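You operate a simulated robot arm through the tools that you are given. There is no shell and no other tool.

The job below is to be done with a simulated robot arm. You get a single attempt, and the scene is never put back.

TASK
Level the bench balance by its bubble and tare the blue boat.
Fine: bottle off the pan and on the bench first; both foot wheels bring the bubble into the ring; it ends on 0 G. Set down upright: green banded bottle.
Where things are to end (x, y in the base frame): green banded bottle within 0.06 m of [0.91, 0.02].

The check looks at the end state, three seconds after you hand in, the way a careful person would. Anything else that was tipped, shoved, dropped, spilled or broken makes it a failure.

THE ROBOT
A 7-joint arm with a three-finger gripper, fixed in place. Base frame: the origin is on the floor under the middle of its stand, x ahead of it, y to its left, z up. Units: m, rad, N and s.
With the tool pointing down near the work surface it reaches from about 0.46 to 0.92 m from the base axis. Its first joint turns from -2.897 to 2.897 rad. Payload 2.69 kg.
Tool frame: the origin (TCP) lies between the finger pads and is the grasp point; the fingertips stand 0.029 m ahead of it; z points along the fingers, y is the line along which they close. The gripper opens to 0.12 m; its body begins 0.078 m behind the TCP.
Orientation is that of the tool frame in the base frame, as a unit quaternion [x, y, z, w]. With the fingers straight down and closing along the base's y, the tool's x points along the base's -x, its y along +y and its z along -z.

THE INTERFACE
- The arm moves only by the tool drive_tool. Its argument "steps" is one flat list of numbers, 7 for each row, row after row: the shift along the base's x, y, z in m, then the turn, a rotation vector about the base's x, y, z in rad, then the finger opening in m, from 0 to 0.12. In form: [dx, dy, dz, wx, wy, wz, gripper, dx, dy, dz, wx, wy, wz, gripper, ...]. A call has 1 to 20 rows; each row shifts and turns the commanded pose from where the row before left it. Each row takes 0.2 s and may step no farther than 0.05 m and 0.15 rad from the row before; otherwise, or with a gripper value out of range, the whole call is refused. Where a pose cannot be reached the arm comes as near as it can. A force on the tool above 40 N (or 10 N above the force at the start of the call, whichever is more), or a blocked arm, ends the call early, and 0.2 s more pass. Each finger travels about 0.04 m/s and halts on what it meets, pressing with about 32 N; the grip force reading is that of the motor and also rises with nothing between the fingers. The clock runs only during rows and for 0.2 s after the last one: add rows that do not move to give the fingers time. The reply holds the time, the measured pose of the TCP, the force on the tool along the base axes, the opening and the grip force, in the units named above and with some noise, with the torque about the TCP (base axes, N m) and any sound that the robot's microphone picked up, and new pictures: "pictures" is both (left out), scene, wrist or none.
- Cameras (640 x 400 px; columns grow to the right, rows downward): "scene" is fixed at [0.2194, 0.6516, 1.4893]; the picture's right is [-0.89, -0.45, 0.00], its down [-0.39, 0.77, -0.51] and it looks along [0.23, -0.45, -0.86] (base axes); focal length 318 px, centre (320, 200). "wrist" rides on the gripper at [0.063, 0, -0.104] in the tool frame; the picture's right is [0.00, 1.00, 0.00], its down [-0.83, 0.00, -0.56] and it looks along [-0.56, 0.00, 0.83] (tool axes); focal length 275 px, centre (320, 200). There is no depth. A picture from a camera that has moved, and an enlarged one, comes with that camera's place and axes in the base frame and with its lens.
- slide_trunk(by): slides the trunk up (or, below 0, down) by that many m; the arm rides with it, the base frame stays. It gives what a move gives, with no picture.
- zoom(camera, box): a new picture of the part [left, top, right, bottom] of that camera's present view, enlarged. It takes no simulated time.
- job_done(): hands the job in; it is judged then, once.

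Nothing tells you positions but the pictures and the camera data. Unless the task says otherwise, let go and move clear before handing in.

The tools are called after ">>>" as name(argument=value, ...) on one line, values as JSON. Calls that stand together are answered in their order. drive_tool: Moves the arm, as the interface text tells. Its arguments: {"type":"object","properties":{"steps":{"type":"array"},"pictures":{"type":"string","enum":["both","scene","wrist","none"]}},"required":["steps"]} The other tools are called the same way: slide_trunk (by) moves the trunk up or down; zoom (camera, box) takes an enlarged picture of a part of a camera's view; job_done () hands the job in.

At the start:

```text
time_s: 0.0
ee_pos: [0.3157, 0.2672, 1.1322]
tool_rot: [-0.001, 1.0, 0.0, 0.0]
contact_force: [-0.3, -0.7, 0.5]
torque: [0.0, 0.0, -0.01]
gripper_width: 0.1203
grasp_force: 0.0
trunk travel left (down, up): [-0.575, 0.038]
```

scene: 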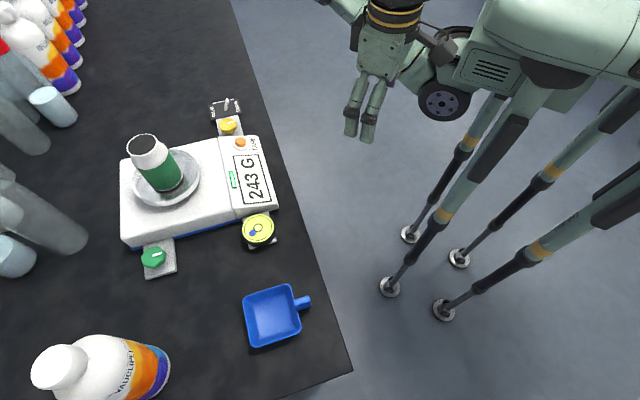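
wrist: 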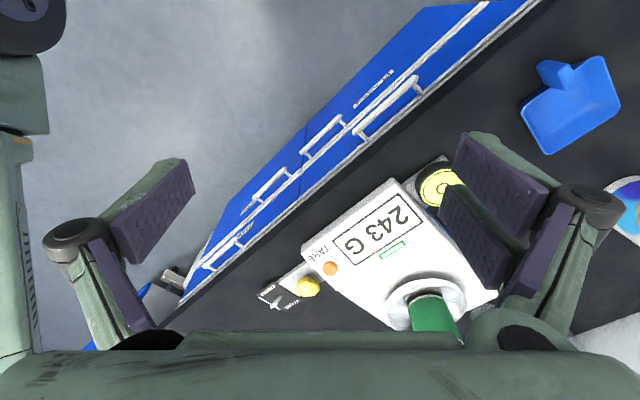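

I see a bench balance showing 243 G with the green banded bottle on its pan, a blue boat on the bench, and foot wheels around the balance. I'll look closer before moving.

>>> zoom(camera="scene", box=[100, 80, 300, 205])

>>> zoom(camera="scene", box=[120, 180, 340, 318])

>>> zoom(camera="wrist", box=[240, 150, 520, 325])

>>> zoom(camera="scene", box=[0, 0, 240, 400])

```text
3.20 times, centred on (200, 142) of scene
camera zoom: at [0.2194, 0.6516, 1.4893], right [-0.89, -0.45, 0.0], down [-0.39, 0.77, -0.51], along [0.23, -0.45, -0.86], focal length 1016 px, centre (704, 384)
```

zoom: 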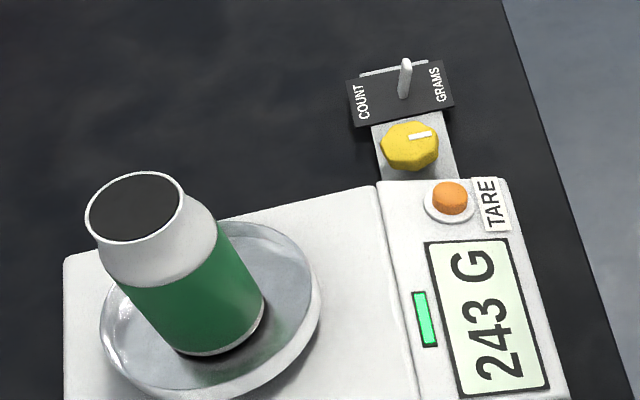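

```text
2.90 times, centred on (230, 249) of scene
camera zoom: at [0.2194, 0.6516, 1.4893], right [-0.89, -0.45, 0.0], down [-0.39, 0.77, -0.51], along [0.23, -0.45, -0.86], focal length 920 px, centre (581, 58)
```

zoom: 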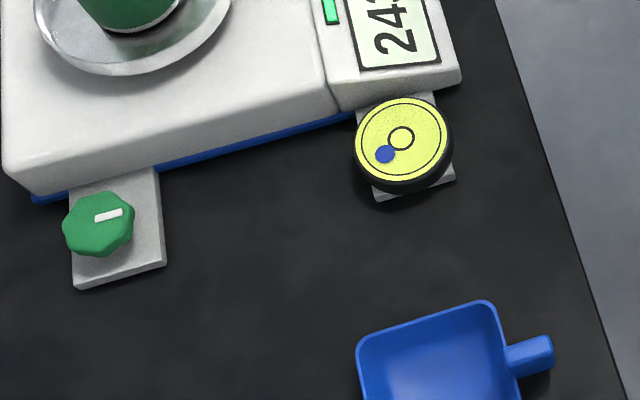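

```text
2.29 times, centred on (380, 238) of wrist
camera zoom: at [0.2531, 0.2685, 1.2366], right [-0.01, 1.0, 0.0], down [0.83, 0.0, 0.56], along [0.56, 0.0, -0.83], focal length 629 px, centre (183, 114)
```

zoom: 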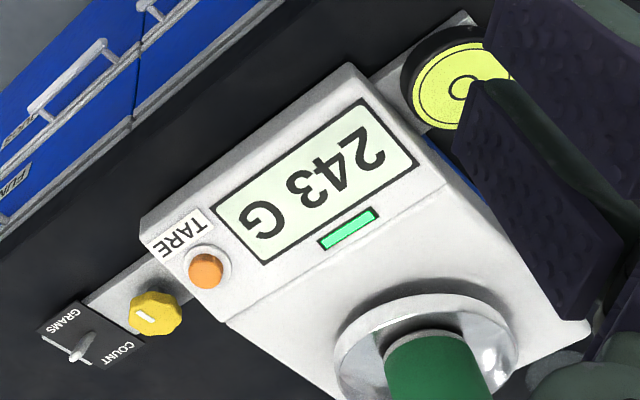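

```text
1.00 times, centred on (120, 200) of scene (not enlarged: the box is as wide or as high as the picture)
camera zoom: at [0.2194, 0.6516, 1.4893], right [-0.89, -0.45, 0.0], down [-0.39, 0.77, -0.51], along [0.23, -0.45, -0.86], focal length 318 px, centre (520, 200)
```

zoom: 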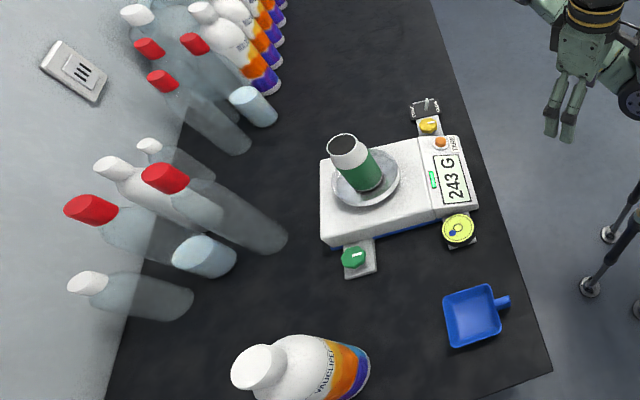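

The tare button works out near (0.618, 0.287, 0.907), with the balance axes at about 45° to the base. I'll zoom in more on the bubble, knobs, boat and switch to fix their geometry.

>>> zoom(camera="scene", box=[230, 205, 290, 243])

>>> zoom(camera="scene", box=[130, 230, 190, 268])

>>> zoom(camera="scene", box=[200, 90, 264, 130])

>>> zoom(camera="scene", box=[230, 270, 326, 330])

>>> zoom(camera="wrist", box=[500, 40, 640, 170])

>>> zoom(camera="scene", box=[110, 120, 270, 220])

```text
10.53 times, centred on (260, 224) of scene
camera zoom: at [0.2194, 0.6516, 1.4893], right [-0.89, -0.45, 0.0], down [-0.39, 0.77, -0.51], along [0.23, -0.45, -0.86], focal length 3342 px, centre (952, -53)
```

zoom: 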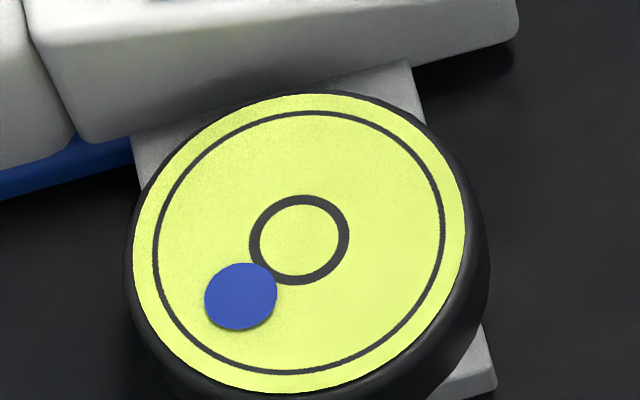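

```text
10.53 times, centred on (160, 249) of scene
camera zoom: at [0.2194, 0.6516, 1.4893], right [-0.89, -0.45, 0.0], down [-0.39, 0.77, -0.51], along [0.23, -0.45, -0.86], focal length 3342 px, centre (2004, -316)
```

zoom: 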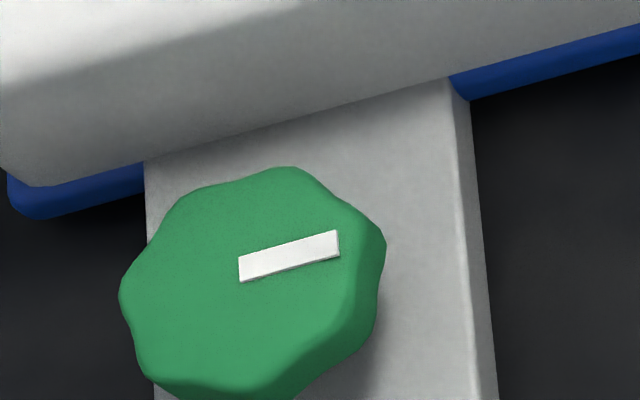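

```text
10.00 times, centred on (232, 110) of scene
camera zoom: at [0.2194, 0.6516, 1.4893], right [-0.89, -0.45, 0.0], down [-0.39, 0.77, -0.51], along [0.23, -0.45, -0.86], focal length 3175 px, centre (1200, 1100)
```

zoom: 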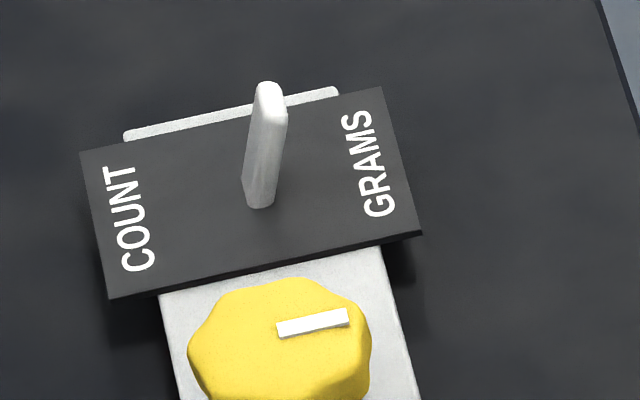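

```text
6.67 times, centred on (278, 300) of scene
camera zoom: at [0.2194, 0.6516, 1.4893], right [-0.89, -0.45, 0.0], down [-0.39, 0.77, -0.51], along [0.23, -0.45, -0.86], focal length 2117 px, centre (600, -467)
```

zoom: 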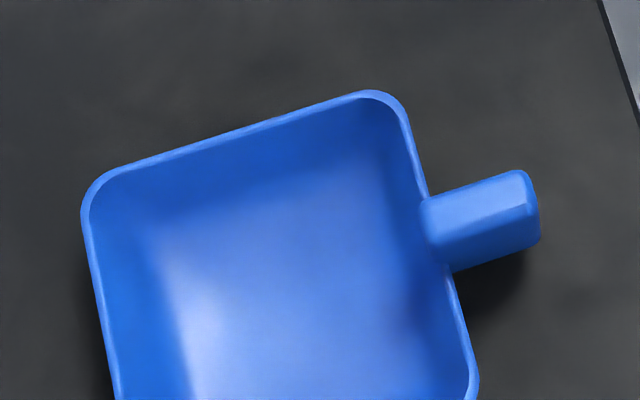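

```text
3.08 times, centred on (570, 105) of wrist
camera zoom: at [0.2531, 0.2685, 1.2366], right [-0.01, 1.0, 0.0], down [0.83, 0.0, 0.56], along [0.56, 0.0, -0.83], focal length 847 px, centre (-449, 492)
```

zoom: 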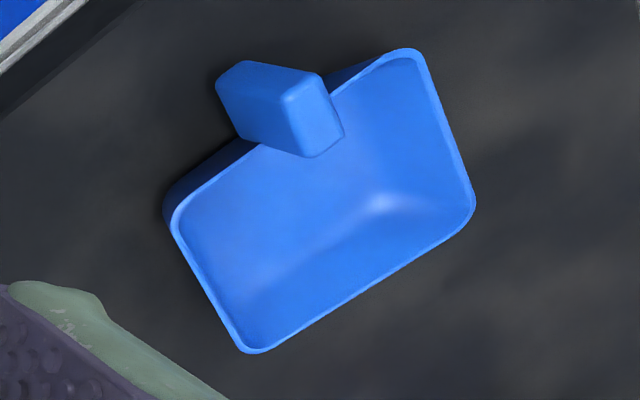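

```text
4.00 times, centred on (190, 170) of scene
camera zoom: at [0.2194, 0.6516, 1.4893], right [-0.89, -0.45, 0.0], down [-0.39, 0.77, -0.51], along [0.23, -0.45, -0.86], focal length 1270 px, centre (840, 320)
```

zoom: 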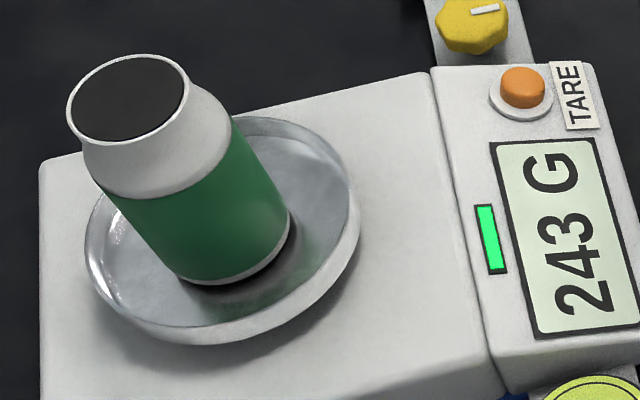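

The switch leans toward GRAMS and the bubble sits off-centre toward the green-knob end. I'll move the hand above the balance, well clear of the bottle, to get closer wrist views and triangulate.

>>> drive_tool(steps=[0.04, 0.02, 0.005, 0, 0, 0, 0.12, 0.04, 0.02, 0.005, 0, 0, 0, 0.12, 0.04, 0.02, 0.005, 0, 0, 0, 0.12, 0.04, 0.02, 0.005, 0, 0, 0, 0.12, 0.04, 0.02, 0.005, 0, 0, 0, 0.12, 0, 0, 0, 0, 0, 0, 0.12])

```text
time_s: 1.4
ee_pos: [0.5162, 0.3666, 1.1464]
tool_rot: [-0.001, 1.0, 0.003, -0.001]
contact_force: [0.1, -0.7, -0.6]
torque: [-0.02, -0.01, -0.01]
gripper_width: 0.1201
grasp_force: 0.0
out of reach, approached as far as the arm can: row 4, 5
trunk travel left (down, up): [-0.575, 0.038]
camera wrist: at [0.4531, 0.3669, 1.25], right [-0.01, 1.0, 0.01], down [0.83, 0.0, 0.56], along [0.56, 0.01, -0.83], focal length 275 px, centre (320, 200)
```

scene: 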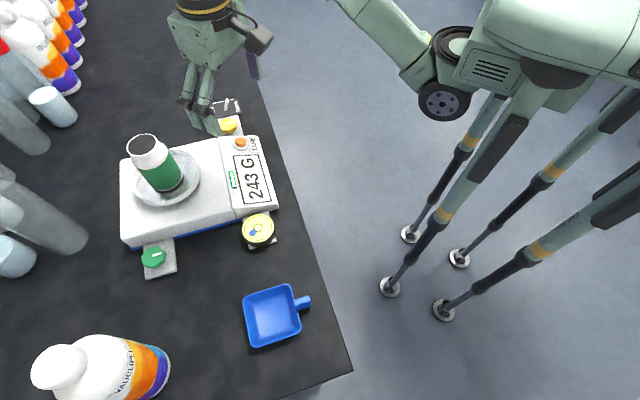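
wrist: 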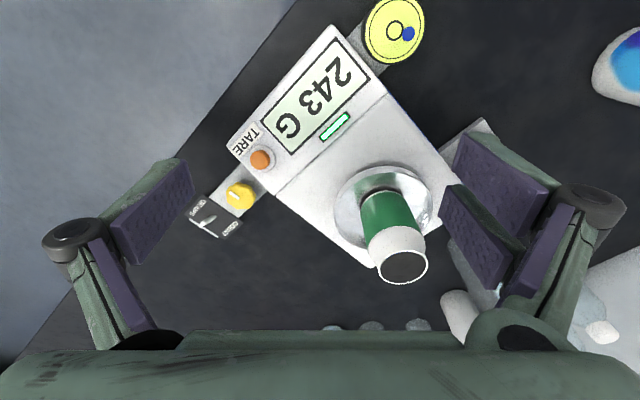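

The arm is near its upper reach limit here, so I'll raise the trunk for more headroom. First I'll look closely at the wrist view of the switch, knob and bottle.

>>> zoom(camera="wrist", box=[180, 140, 300, 245])

>>> zoom(camera="wrist", box=[320, 130, 460, 290])

>>> slide_trunk(by=0.038)

```text
3.81 times, centred on (240, 192) of wrist
camera zoom: at [0.4531, 0.3669, 1.25], right [-0.01, 1.0, 0.01], down [0.83, 0.0, 0.56], along [0.56, 0.01, -0.83], focal length 1049 px, centre (625, 229)
```

zoom: 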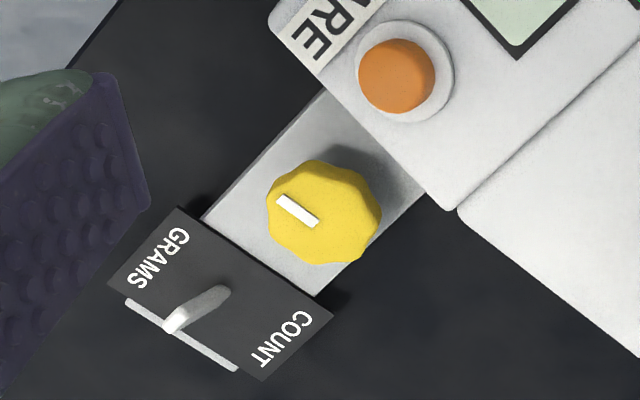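

```text
2.50 times, centred on (390, 210) of wrist
camera zoom: at [0.4531, 0.3669, 1.25], right [-0.01, 1.0, 0.01], down [0.83, 0.0, 0.56], along [0.56, 0.01, -0.83], focal length 688 px, centre (145, 175)
```

zoom: 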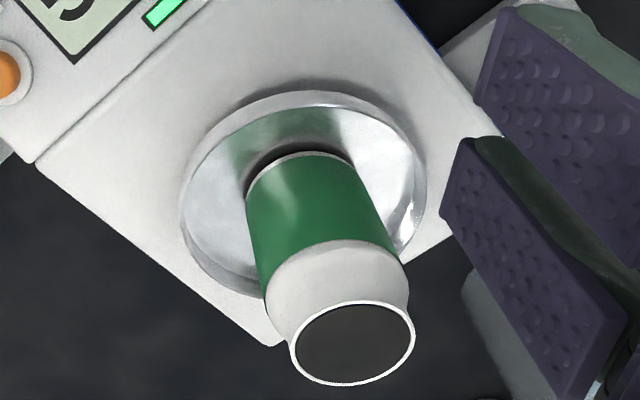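

```text
time_s: 2.2
ee_pos: [0.5164, 0.3665, 1.1838]
tool_rot: [0.0, 1.0, 0.002, 0.0]
contact_force: [0.0, -0.5, 0.2]
torque: [-0.02, 0.03, -0.01]
gripper_width: 0.1199
grasp_force: 0.1
trunk travel left (down, up): [-0.613, 0.0]
```

The bottle axis is near (0.682, 0.461) with its top at about z 1.044, and the lever tip is near (0.728, 0.186, 0.914). I'll turn the hand so it closes tangentially and test how far it reaches, staying above the bottle.

>>> drive_tool(steps=[0.0, 0.0, -0.02, 0, 0, 0.15, 0.12, 0.0, 0.0, -0.02, 0, 0, 0.15, 0.12, 0.01, 0.0, -0.02, 0, 0, 0.15, 0.12, 0.01, 0.005, -0.02, 0, 0, 0.145, 0.12, 0.02, 0.01, 0, 0, 0, 0, 0.12, 0, 0, 0, 0, 0, 0, 0.12])

```text
time_s: 3.6
ee_pos: [0.5561, 0.3818, 1.1046]
tool_rot: [-0.294, 0.956, 0.002, -0.001]
contact_force: [0.7, -0.6, -0.2]
torque: [0.0, -0.03, 0.01]
gripper_width: 0.1203
grasp_force: 0.0
trunk travel left (down, up): [-0.613, 0.0]
camera wrist: at [0.5042, 0.3466, 1.2079], right [-0.57, 0.82, 0.01], down [0.69, 0.47, 0.56], along [0.46, 0.32, -0.83], focal length 275 px, centre (320, 200)
```

scene: 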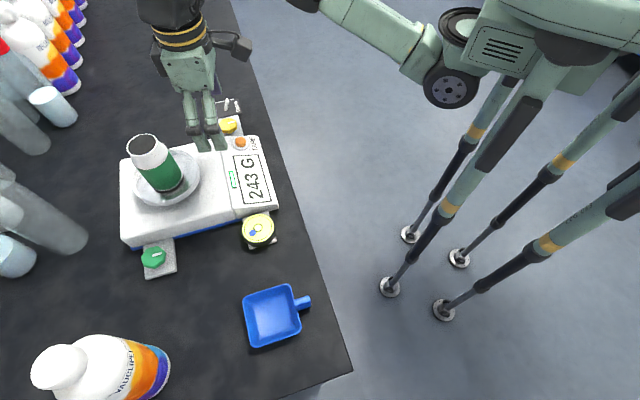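
wrist: 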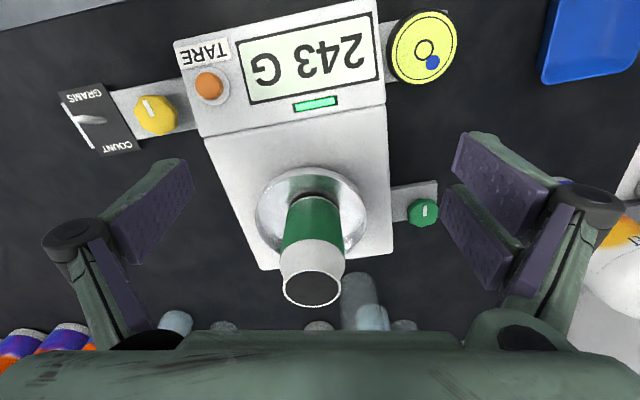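

The bottle is centred in the hand's line of approach at (0.680, 0.459). I'll advance part way at a safe height to test reach.

>>> drive_tool(steps=[0.025, 0.015, -0.005, 0, 0, 0, 0.12, 0.025, 0.015, -0.005, 0, 0, 0, 0.12, 0, 0, 0, 0, 0, 0, 0.12], pictures="none")

```text
time_s: 4.4
ee_pos: [0.6055, 0.412, 1.0934]
tool_rot: [-0.294, 0.956, 0.003, -0.001]
contact_force: [0.1, -0.8, 0.1]
torque: [0.02, 0.03, -0.01]
gripper_width: 0.12
grasp_force: 0.0
trunk travel left (down, up): [-0.613, 0.0]
```

No reach warning at r of about 0.73. I'll continue in small steps.

>>> drive_tool(steps=[0.02, 0.0125, 0, 0, 0, 0, 0.12, 0.02, 0.0125, 0, 0, 0, 0, 0.12, 0, 0, 0, 0, 0, 0, 0.12], pictures="none")

```text
time_s: 5.2
ee_pos: [0.6448, 0.4379, 1.0936]
tool_rot: [-0.294, 0.956, 0.005, -0.001]
contact_force: [-0.4, -1.1, -0.7]
torque: [0.01, -0.04, 0.02]
gripper_width: 0.1198
grasp_force: 0.0
trunk travel left (down, up): [-0.613, 0.0]
```

>>> drive_tool(steps=[0.018, 0.011, 0, 0, 0, 0, 0.12, 0.018, 0.011, 0, 0, 0, 0, 0.12, 0, 0, 0, 0, 0, 0, 0.12])

```text
time_s: 6.0
ee_pos: [0.6808, 0.4591, 1.094]
tool_rot: [-0.293, 0.956, 0.002, -0.001]
contact_force: [0.3, 0.1, 1.1]
torque: [0.03, -0.03, -0.01]
gripper_width: 0.12
grasp_force: 0.1
trunk travel left (down, up): [-0.613, 0.0]
camera wrist: at [0.6301, 0.4232, 1.1979], right [-0.56, 0.83, 0.01], down [0.69, 0.47, 0.56], along [0.46, 0.32, -0.83], focal length 275 px, centre (320, 200)
```

scene: 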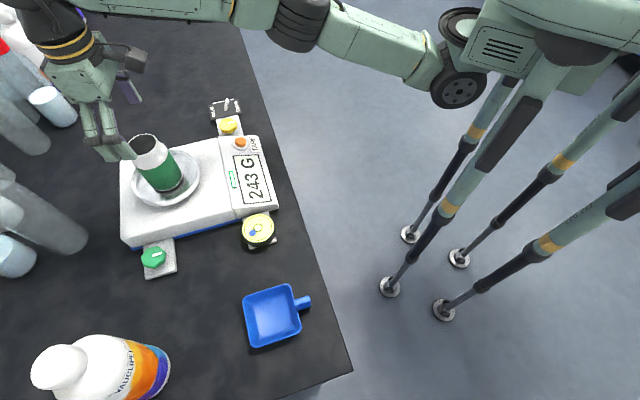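
wrist: 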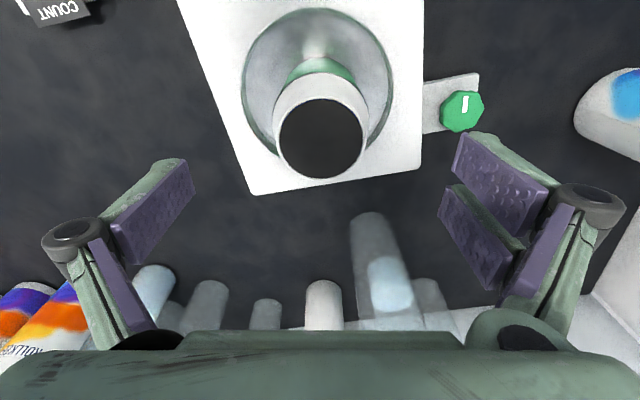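

The hand is right over the bottle, with the bottle top centred under the TCP. I'll descend around it to z of about 0.985 with the fingers open, then check.

>>> drive_tool(steps=[0, 0, -0.022, 0, 0, 0, 0.12, 0, 0, -0.022, 0, 0, 0, 0.12, 0, 0, -0.022, 0, 0, 0, 0.12, 0, 0, -0.022, 0, 0, 0, 0.12, 0, 0, -0.02, 0, 0, 0, 0.12, 0, 0, 0, 0, 0, 0, 0.12])

```text
time_s: 7.4
ee_pos: [0.6805, 0.4577, 0.9859]
tool_rot: [-0.294, 0.956, 0.003, -0.001]
contact_force: [0.6, 0.2, 0.7]
torque: [0.01, 0.02, -0.04]
gripper_width: 0.12
grasp_force: 0.1
trunk travel left (down, up): [-0.613, 0.0]
camera wrist: at [0.6297, 0.423, 1.0898], right [-0.56, 0.83, 0.01], down [0.69, 0.47, 0.56], along [0.46, 0.32, -0.83], focal length 275 px, centre (320, 200)
```

scene: 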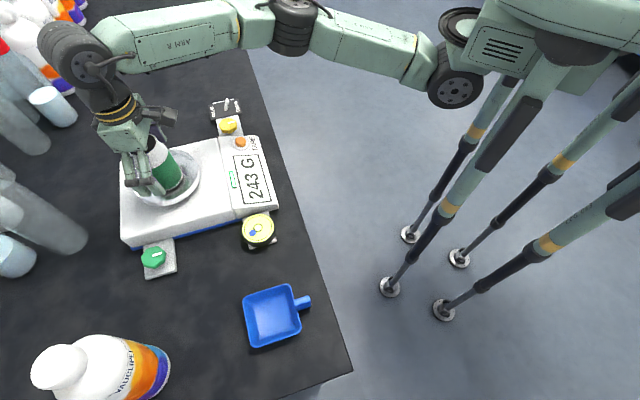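
wrist: 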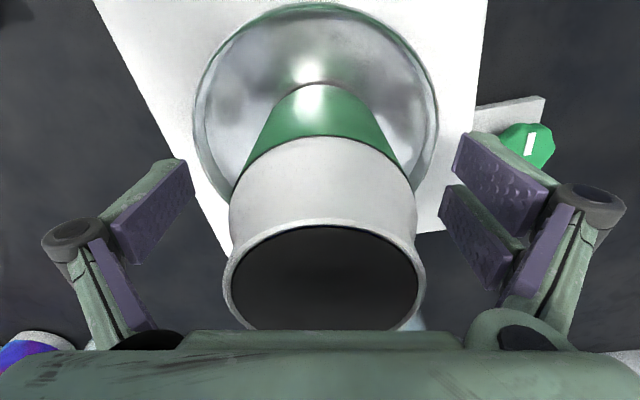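

>>> zoom(camera="scene", box=[100, 110, 228, 210])

>>> zoom(camera="wrist", box=[100, 80, 580, 380])

```text
4.00 times, centred on (164, 160) of scene
camera zoom: at [0.2194, 0.6516, 1.4893], right [-0.89, -0.45, 0.0], down [-0.39, 0.77, -0.51], along [0.23, -0.45, -0.86], focal length 1270 px, centre (944, 360)
```

zoom: 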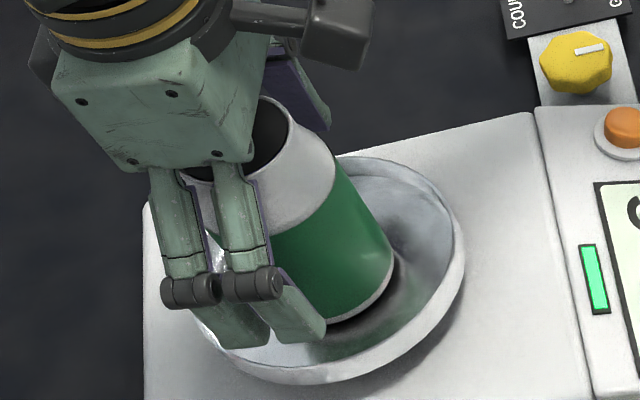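

```text
1.33 times, centred on (340, 230) of wrist
camera zoom: at [0.6297, 0.423, 1.0898], right [-0.56, 0.83, 0.01], down [0.69, 0.47, 0.56], along [0.46, 0.32, -0.83], focal length 367 px, centre (293, 160)
```

zoom: 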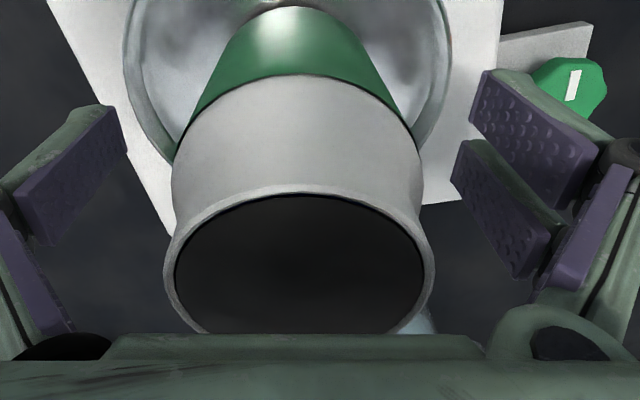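

The two fingers and thumb straddle the green body well. I'll close now.

>>> drive_tool(steps=[0, 0, 0, 0, 0, 0, 0.09, 0, 0, 0, 0, 0, 0, 0.05, 0, 0, 0, 0, 0, 0, 0.05, 0, 0, 0, 0, 0, 0, 0.05, 0, 0, 0, 0, 0, 0, 0.05, 0, 0, 0, 0, 0, 0, 0.05, 0, 0, 0, 0, 0, 0, 0.05, 0, 0, 0, 0, 0, 0, 0.05])

```text
time_s: 9.2
ee_pos: [0.6805, 0.4577, 0.9875]
tool_rot: [-0.293, 0.956, 0.003, 0.0]
contact_force: [0.6, 1.0, 1.0]
torque: [0.01, -0.02, 0.03]
gripper_width: 0.0639
grasp_force: 31.9
trunk travel left (down, up): [-0.613, 0.0]
camera wrist: at [0.6297, 0.423, 1.0901], right [-0.56, 0.83, 0.01], down [0.69, 0.47, 0.56], along [0.46, 0.32, -0.83], focal length 275 px, centre (320, 200)
```

scene: 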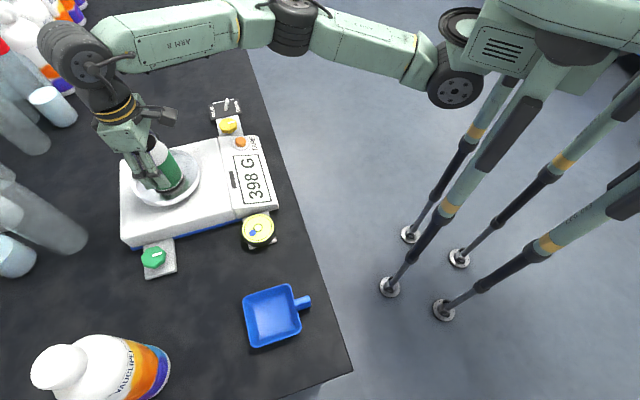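
wrist: 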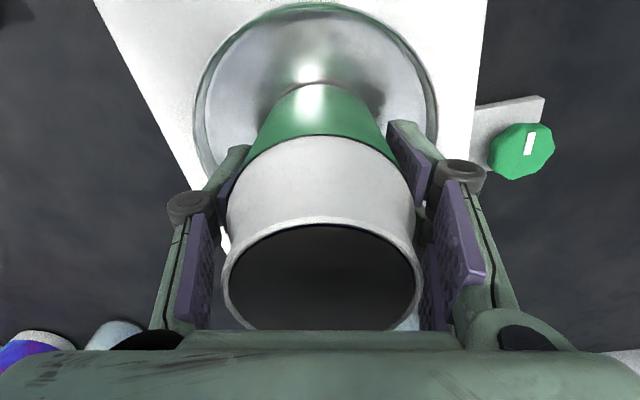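

The bottle is gripped (0.064 m, 32 N). I'll lift it straight up clear of the pan and check.

>>> drive_tool(steps=[0, 0, 0.01, 0, 0, 0, 0.05, 0, 0, 0.02, 0, 0, 0, 0.05, 0, 0, 0.025, 0, 0, 0, 0.05, 0, 0, 0.025, 0, 0, 0, 0.05, 0, 0, 0, 0, 0, 0, 0.05])

```text
time_s: 10.4
ee_pos: [0.6816, 0.4578, 1.0655]
tool_rot: [-0.293, 0.956, 0.002, 0.0]
contact_force: [0.0, -0.2, -3.0]
torque: [0.01, -0.01, 0.03]
gripper_width: 0.0638
grasp_force: 32.0
trunk travel left (down, up): [-0.613, 0.0]
camera wrist: at [0.6306, 0.424, 1.1703], right [-0.56, 0.83, 0.01], down [0.69, 0.47, 0.56], along [0.46, 0.32, -0.83], focal length 275 px, centre (320, 200)
```

scene: 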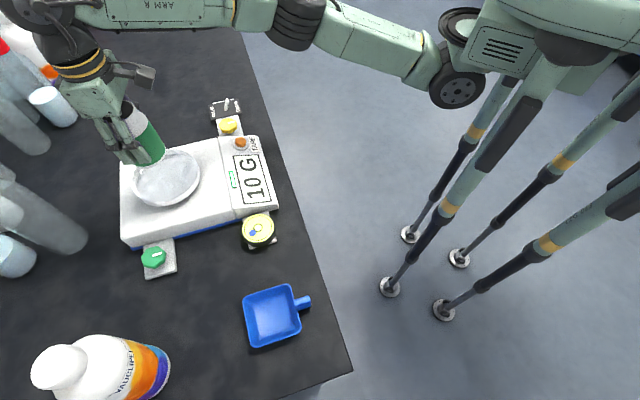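
wrist: 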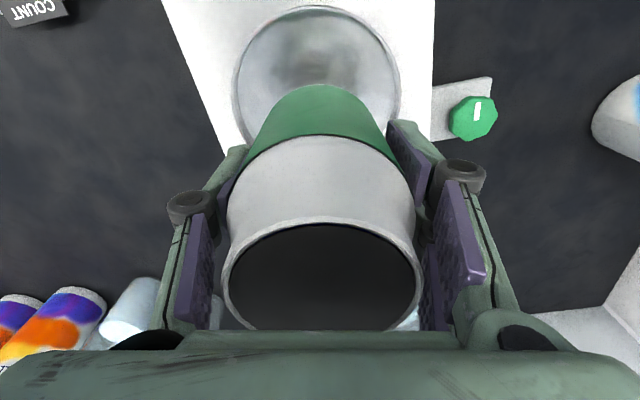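

The bottle is off the pan and upright, and the display reads 10 G (it's unlevelled). I'll carry it in an arc over the balance, well above the switch, toward (0.88, 0.02).

>>> drive_tool(steps=[-0.0256, -0.0166, 0, 0, 0, 0, 0.05, -0.0256, -0.0166, 0, 0, 0, 0, 0.05, 0.0232, -0.0368, 0, 0, 0, -0.0573, 0.05, 0.0212, -0.038, 0, 0, 0, -0.0573, 0.05, 0.0189, -0.0392, 0, 0, 0, -0.0573, 0.05, 0.0166, -0.0403, 0, 0, 0, -0.0573, 0.05, 0.0144, -0.0411, 0, 0, 0, -0.0573, 0.05, 0.0119, -0.0419, 0, 0, 0, -0.0573, 0.05, 0.0095, -0.0425, 0, 0, 0, -0.0573, 0.05, 0.0071, -0.0429, 0, 0, 0, -0.0573, 0.05, 0.0046, -0.0433, 0, 0, 0, -0.0573, 0.05, 0.0021, -0.0435, 0, 0, 0, -0.0573, 0.05, 0, 0, 0, 0, 0, 0, 0.05])

```text
time_s: 13.2
ee_pos: [0.7592, 0.014, 1.0655]
tool_rot: [-0.011, 1.0, 0.003, 0.001]
contact_force: [-0.5, -0.8, -2.7]
torque: [0.02, -0.01, 0.03]
gripper_width: 0.0638
grasp_force: 31.7
trunk travel left (down, up): [-0.613, 0.0]
camera wrist: at [0.6957, 0.0142, 1.169], right [-0.03, 1.0, 0.01], down [0.83, 0.02, 0.56], along [0.56, 0.02, -0.83], focal length 275 px, centre (320, 200)
```

scene: 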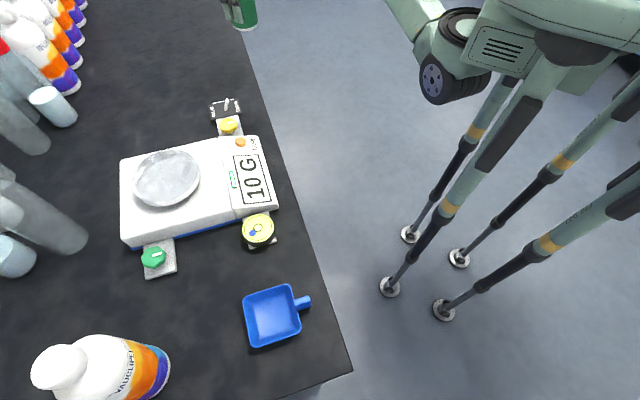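
wrist: 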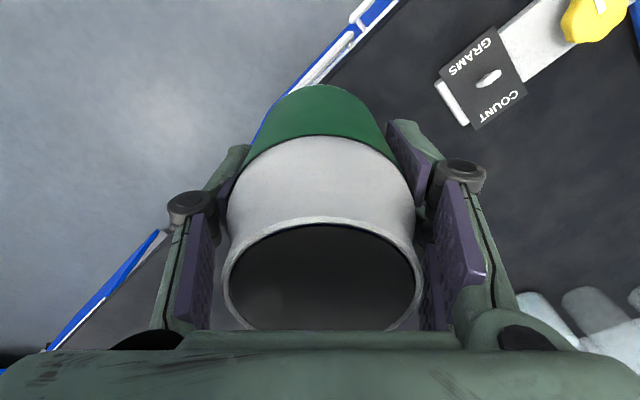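

The bottle is over the bench edge. I'll extend outward while lowering gently toward the target spot.

>>> drive_tool(steps=[0.03, 0.002, -0.01, 0, 0, 0, 0.05, 0.03, 0.002, -0.01, 0, 0, 0, 0.05, 0.03, 0.002, -0.015, 0, 0, 0, 0.05, 0.025, 0.002, -0.02, 0, 0, 0, 0.05, 0.02, 0.0, -0.02, 0, 0, 0, 0.05, 0, 0, 0, 0, 0, 0, 0.05])

```text
time_s: 14.6
ee_pos: [0.8956, 0.0237, 0.9914]
tool_rot: [-0.012, 1.0, 0.003, 0.001]
contact_force: [-0.5, 0.1, -1.6]
torque: [-0.03, -0.04, -0.02]
gripper_width: 0.0637
grasp_force: 32.4
trunk travel left (down, up): [-0.613, 0.0]
camera wrist: at [0.8323, 0.023, 1.0949], right [-0.03, 1.0, 0.01], down [0.83, 0.02, 0.56], along [0.56, 0.02, -0.83], focal length 275 px, centre (320, 200)
```

scene: 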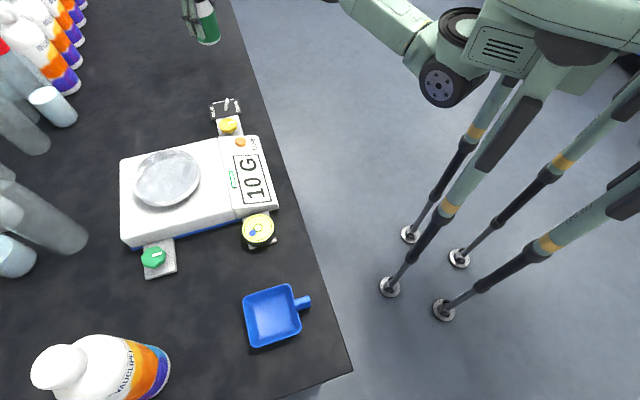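
wrist: 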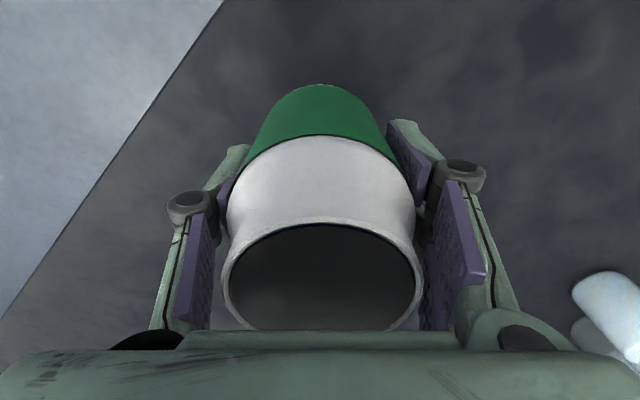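

At (0.896, 0.024) the bottle base is about 0.07 below the TCP. I'll lower in small steps until contact shows in the force.

>>> drive_tool(steps=[0, 0, -0.015, 0, 0, 0, 0.05, 0, 0, -0.015, 0, 0, 0, 0.05, 0, 0, -0.01, 0, 0, 0, 0.05, 0, 0, 0, 0, 0, 0, 0.05])

```text
time_s: 15.6
ee_pos: [0.8944, 0.0245, 0.9505]
tool_rot: [-0.011, 1.0, 0.004, 0.0]
contact_force: [-0.4, -0.4, -2.1]
torque: [0.01, 0.02, 0.0]
gripper_width: 0.0637
grasp_force: 31.9
trunk travel left (down, up): [-0.613, 0.0]
camera wrist: at [0.8318, 0.0228, 1.055], right [-0.03, 1.0, 0.01], down [0.83, 0.02, 0.56], along [0.56, 0.02, -0.83], focal length 275 px, centre (320, 200)
```

scene: 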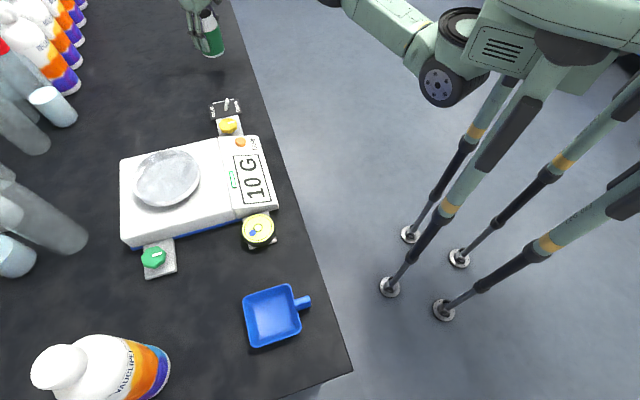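
wrist: 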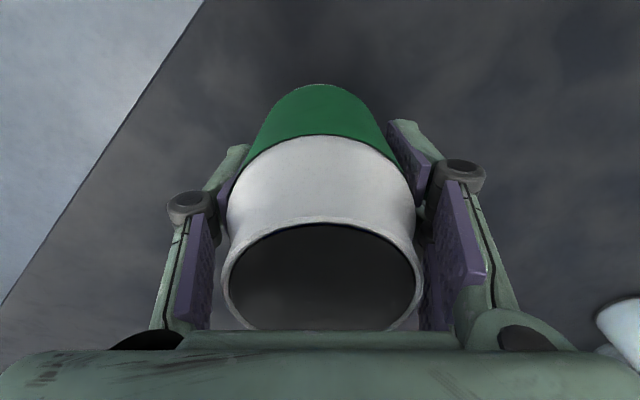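

>>> zoom(camera="scene", box=[170, 0, 266, 60])

>>> drive_tool(steps=[0, 0, -0.008, 0, 0, 0, 0.05, 0, 0, -0.008, 0, 0, 0, 0.05, 0, 0, 0, 0, 0, 0, 0.05], pictures="none")

```text
6.67 times, centred on (218, 30) of scene
camera zoom: at [0.2194, 0.6516, 1.4893], right [-0.89, -0.45, 0.0], down [-0.39, 0.77, -0.51], along [0.23, -0.45, -0.86], focal length 2117 px, centre (1000, 1333)
```

zoom: 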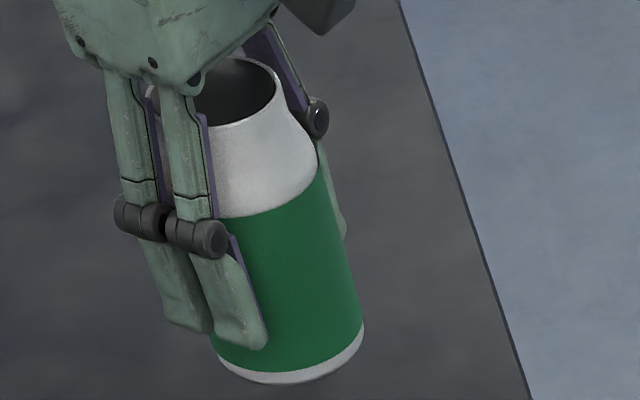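

```text
time_s: 16.4
ee_pos: [0.8948, 0.0226, 0.9339]
tool_rot: [-0.012, 1.0, 0.002, 0.001]
contact_force: [-0.3, 0.0, -2.8]
torque: [-0.02, 0.02, 0.01]
gripper_width: 0.0635
grasp_force: 31.9
trunk travel left (down, up): [-0.613, 0.0]
```

>>> drive_tool(steps=[0, 0, -0.006, 0, 0, 0, 0.05, 0, 0, -0.006, 0, 0, 0, 0.05, 0, 0, 0, 0, 0, 0, 0.05], pictures="scene")

>>> zoom(camera="scene", box=[170, 10, 266, 70])

```text
time_s: 17.2
ee_pos: [0.8953, 0.0227, 0.9241]
tool_rot: [-0.011, 1.0, 0.003, 0.0]
contact_force: [-1.4, -0.3, -2.6]
torque: [0.01, -0.01, 0.01]
gripper_width: 0.0638
grasp_force: 31.6
trunk travel left (down, up): [-0.613, 0.0]
```

scene: 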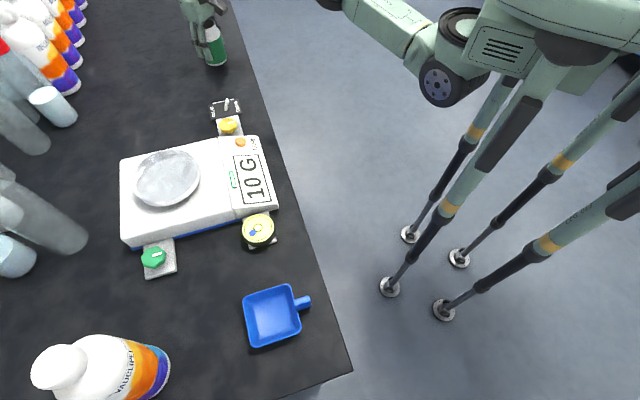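

```text
6.67 times, centred on (218, 40) of scene
camera zoom: at [0.2194, 0.6516, 1.4893], right [-0.89, -0.45, 0.0], down [-0.39, 0.77, -0.51], along [0.23, -0.45, -0.86], focal length 2117 px, centre (1000, 1267)
```

zoom: 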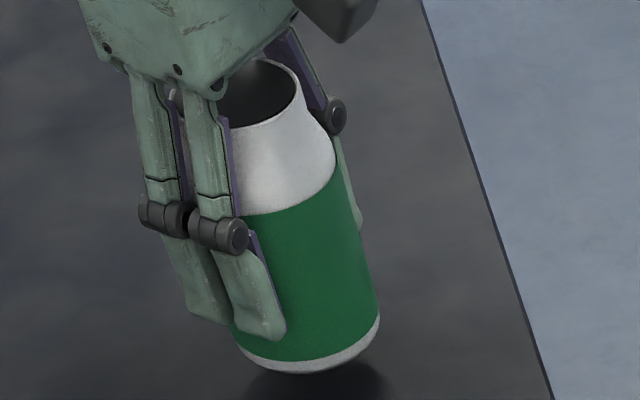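

A contact shadow is showing just below the base, so the bench is close. I'll keep lowering finely.

>>> drive_tool(steps=[0, 0, -0.004, 0, 0, 0, 0.05, 0, 0, -0.004, 0, 0, 0, 0.05, 0, 0, -0.004, 0, 0, 0, 0.05, 0, 0, 0, 0, 0, 0, 0.05], pictures="none")

>>> zoom(camera="scene", box=[170, 10, 266, 70])

```text
time_s: 18.2
ee_pos: [0.8943, 0.0237, 0.9103]
tool_rot: [-0.011, 1.0, 0.002, 0.0]
contact_force: [-0.2, 0.1, -2.1]
torque: [-0.01, 0.03, -0.02]
gripper_width: 0.0637
grasp_force: 32.2
trunk travel left (down, up): [-0.613, 0.0]
```

```text
6.67 times, centred on (218, 40) of scene
camera zoom: at [0.2194, 0.6516, 1.4893], right [-0.89, -0.45, 0.0], down [-0.39, 0.77, -0.51], along [0.23, -0.45, -0.86], focal length 2117 px, centre (1000, 1267)
```

zoom: 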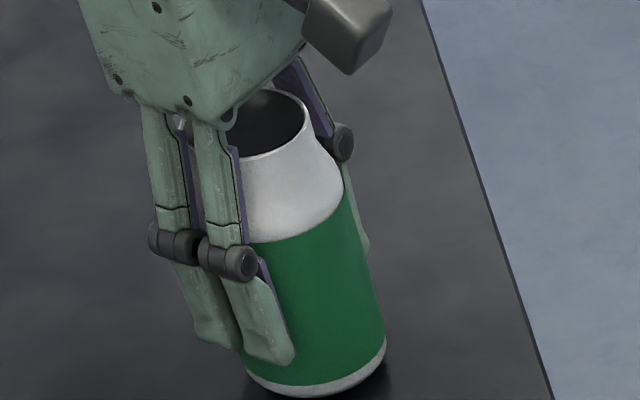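

>>> drive_tool(steps=[0, 0, -0.003, 0, 0, 0, 0.05, 0, 0, -0.003, 0, 0, 0, 0.05, 0, 0, 0, 0, 0, 0, 0.05], pictures="none")

>>> zoom(camera="scene", box=[170, 10, 266, 70])

```text
time_s: 19.0
ee_pos: [0.8957, 0.0247, 0.9052]
tool_rot: [-0.011, 1.0, 0.004, 0.0]
contact_force: [1.1, 0.5, 1.2]
torque: [-0.05, -0.04, 0.0]
gripper_width: 0.0635
grasp_force: 32.1
trunk travel left (down, up): [-0.613, 0.0]
```

```text
6.67 times, centred on (218, 40) of scene
camera zoom: at [0.2194, 0.6516, 1.4893], right [-0.89, -0.45, 0.0], down [-0.39, 0.77, -0.51], along [0.23, -0.45, -0.86], focal length 2117 px, centre (1000, 1267)
```

zoom: 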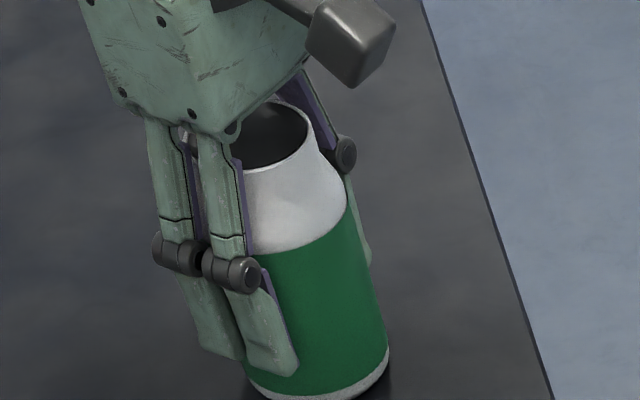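

The force has flipped to supported, so the base is on the bench. I'll press a hair more and then open slowly.

>>> drive_tool(steps=[0, 0, -0.0015, 0, 0, 0, 0.05, 0, 0, 0, 0, 0, 0, 0.064, 0, 0, 0, 0, 0, 0, 0.07, 0, 0, 0, 0, 0, 0, 0.08, 0, 0, 0, 0, 0, 0, 0.09, 0, 0, 0, 0, 0, 0, 0.1, 0, 0, 0, 0, 0, 0, 0.12, 0, 0, 0, 0, 0, 0, 0.12, 0, 0, 0, 0, 0, 0, 0.12])

```text
time_s: 21.0
ee_pos: [0.8938, 0.0241, 0.9049]
tool_rot: [-0.012, 1.0, 0.004, 0.0]
contact_force: [-0.6, 0.6, 0.3]
torque: [-0.01, 0.0, 0.0]
gripper_width: 0.12
grasp_force: 0.1
trunk travel left (down, up): [-0.613, 0.0]
camera wrist: at [0.8317, 0.0227, 1.0075], right [-0.03, 1.0, 0.01], down [0.83, 0.02, 0.56], along [0.56, 0.02, -0.83], focal length 275 px, centre (320, 200)
```

scene: 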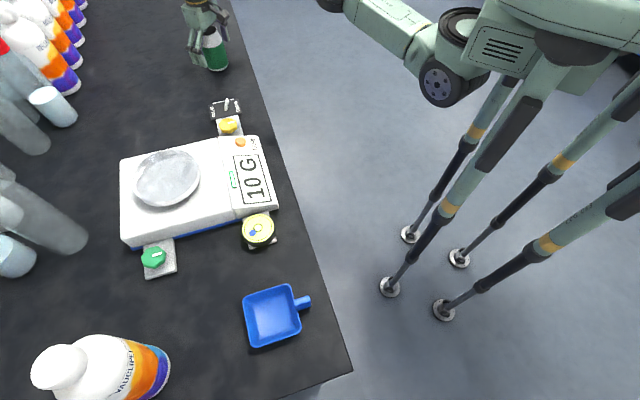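
wrist: 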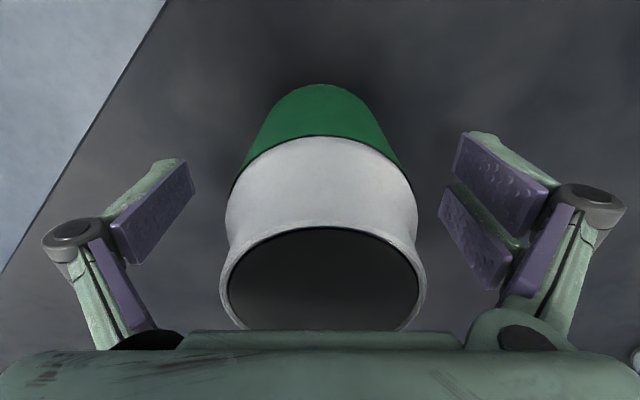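

The bottle stands free at about (0.895, 0.024). I'll rise straight up, then come back inward with the fingers either side of it.

>>> drive_tool(steps=[0, 0, 0.02, 0, 0, 0, 0.12, 0, 0, 0.025, 0, 0, 0, 0.12, 0, 0, 0.025, 0, 0, 0, 0.12, 0, 0, 0.025, 0, 0, 0, 0.12, 0, 0, 0.02, 0, 0, 0, 0.12, 0, 0, 0, 0, 0, 0, 0.12])

```text
time_s: 22.4
ee_pos: [0.8943, 0.0244, 1.0186]
tool_rot: [-0.011, 1.0, 0.003, -0.001]
contact_force: [0.1, 0.2, 0.1]
torque: [0.02, 0.03, 0.01]
gripper_width: 0.1198
grasp_force: 0.1
trunk travel left (down, up): [-0.613, 0.0]
camera wrist: at [0.832, 0.0224, 1.122], right [-0.03, 1.0, 0.01], down [0.83, 0.02, 0.56], along [0.56, 0.02, -0.83], focal length 275 px, centre (320, 200)
```

scene: 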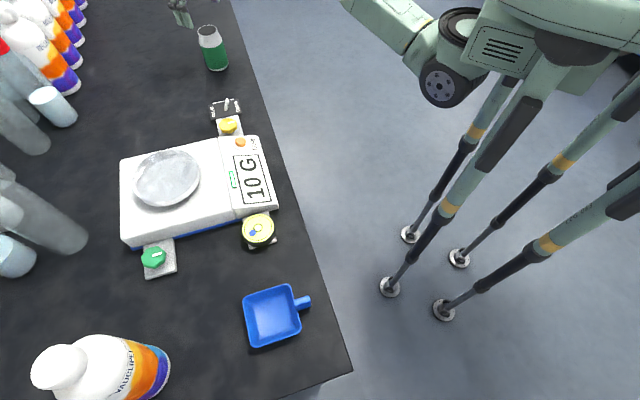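
wrist: 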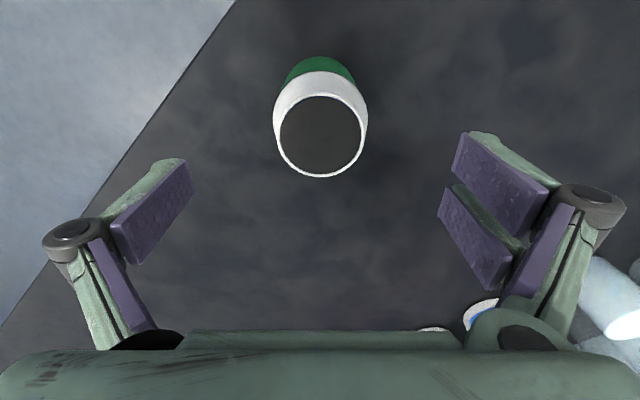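

The bottle is standing upright and free. Next I'll go above the yellow foot wheel with the fingers set to close parallel to the balance's side, so they clear the balance and the switch panel.

>>> drive_tool(steps=[-0.03, 0.01, 0.01, 0, 0, -0.08, 0.12, -0.03, 0.02, 0.01, 0, 0, -0.09, 0.12, -0.03, 0.03, 0.01, 0, 0, -0.09, 0.12, -0.03, 0.035, 0.01, 0, 0, -0.09, 0.12, -0.03, 0.035, 0, 0, 0, -0.09, 0.12, -0.03, 0.035, 0, 0, 0, -0.09, 0.12, -0.02, 0.03, 0, 0, 0, -0.09, 0.12, -0.013, 0.03, 0, 0, 0, -0.09, 0.12, 0, 0, 0, 0, 0, -0.087, 0.12, 0, 0, 0, 0, 0, 0, 0.12])

```text
time_s: 24.6
ee_pos: [0.6821, 0.249, 1.0592]
tool_rot: [0.377, 0.926, 0.003, 0.001]
contact_force: [-0.4, -0.1, -0.2]
torque: [0.04, 0.01, -0.04]
gripper_width: 0.12
grasp_force: 0.0
trunk travel left (down, up): [-0.613, 0.0]
camera wrist: at [0.6367, 0.2937, 1.1626], right [0.7, 0.72, 0.01], down [0.59, -0.58, 0.56], along [0.4, -0.38, -0.83], focal length 275 px, centre (320, 200)
```

scene: 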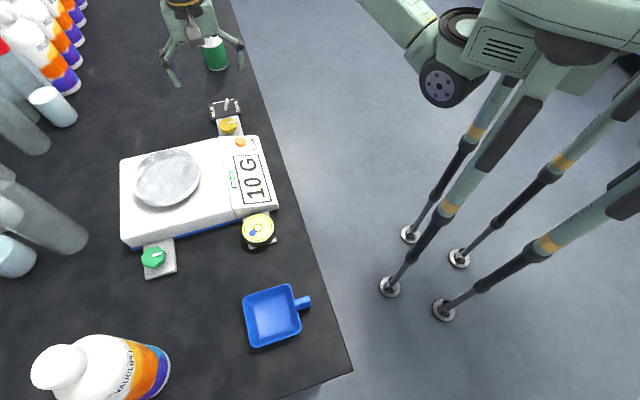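
wrist: 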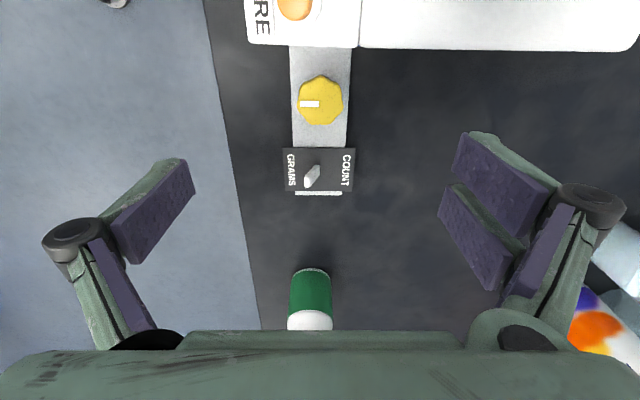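

>>> zoom(camera="wrist", box=[250, 30, 400, 210])

>>> zoom(camera="scene", box=[200, 90, 264, 130])

>>> zoom(camera="scene", box=[230, 205, 290, 243])

```text
2.22 times, centred on (325, 120) of wrist
camera zoom: at [0.6367, 0.2937, 1.1626], right [0.7, 0.72, 0.01], down [0.59, -0.58, 0.56], along [0.4, -0.38, -0.83], focal length 612 px, centre (309, 378)
```

zoom: 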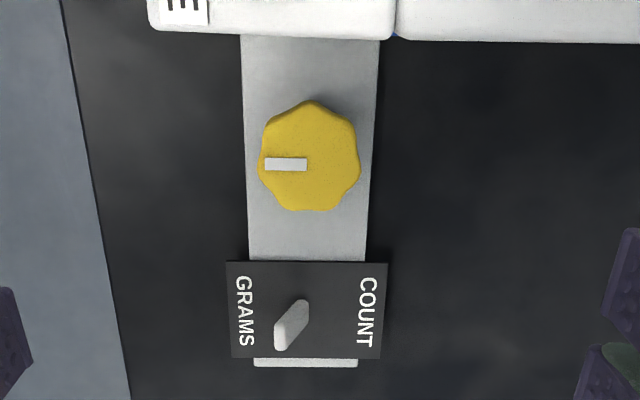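

```text
10.00 times, centred on (232, 110) of scene
camera zoom: at [0.2194, 0.6516, 1.4893], right [-0.89, -0.45, 0.0], down [-0.39, 0.77, -0.51], along [0.23, -0.45, -0.86], focal length 3175 px, centre (1200, 1100)
```

zoom: 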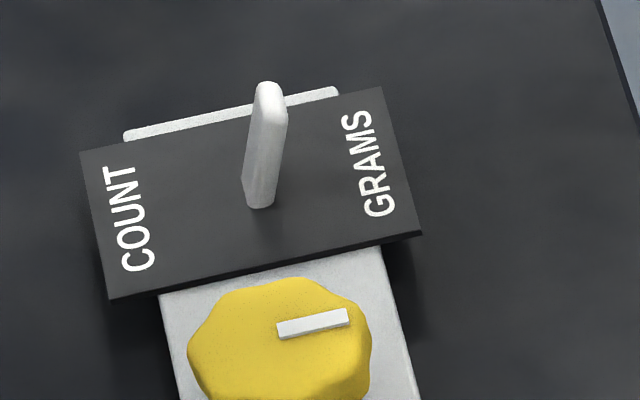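

```text
10.53 times, centred on (260, 224) of scene
camera zoom: at [0.2194, 0.6516, 1.4893], right [-0.89, -0.45, 0.0], down [-0.39, 0.77, -0.51], along [0.23, -0.45, -0.86], focal length 3342 px, centre (952, -53)
```

zoom: 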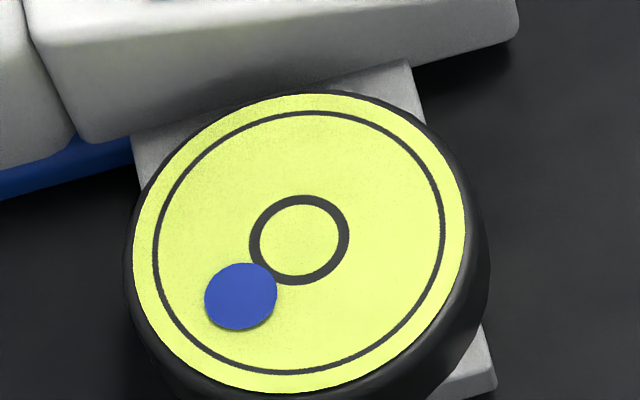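

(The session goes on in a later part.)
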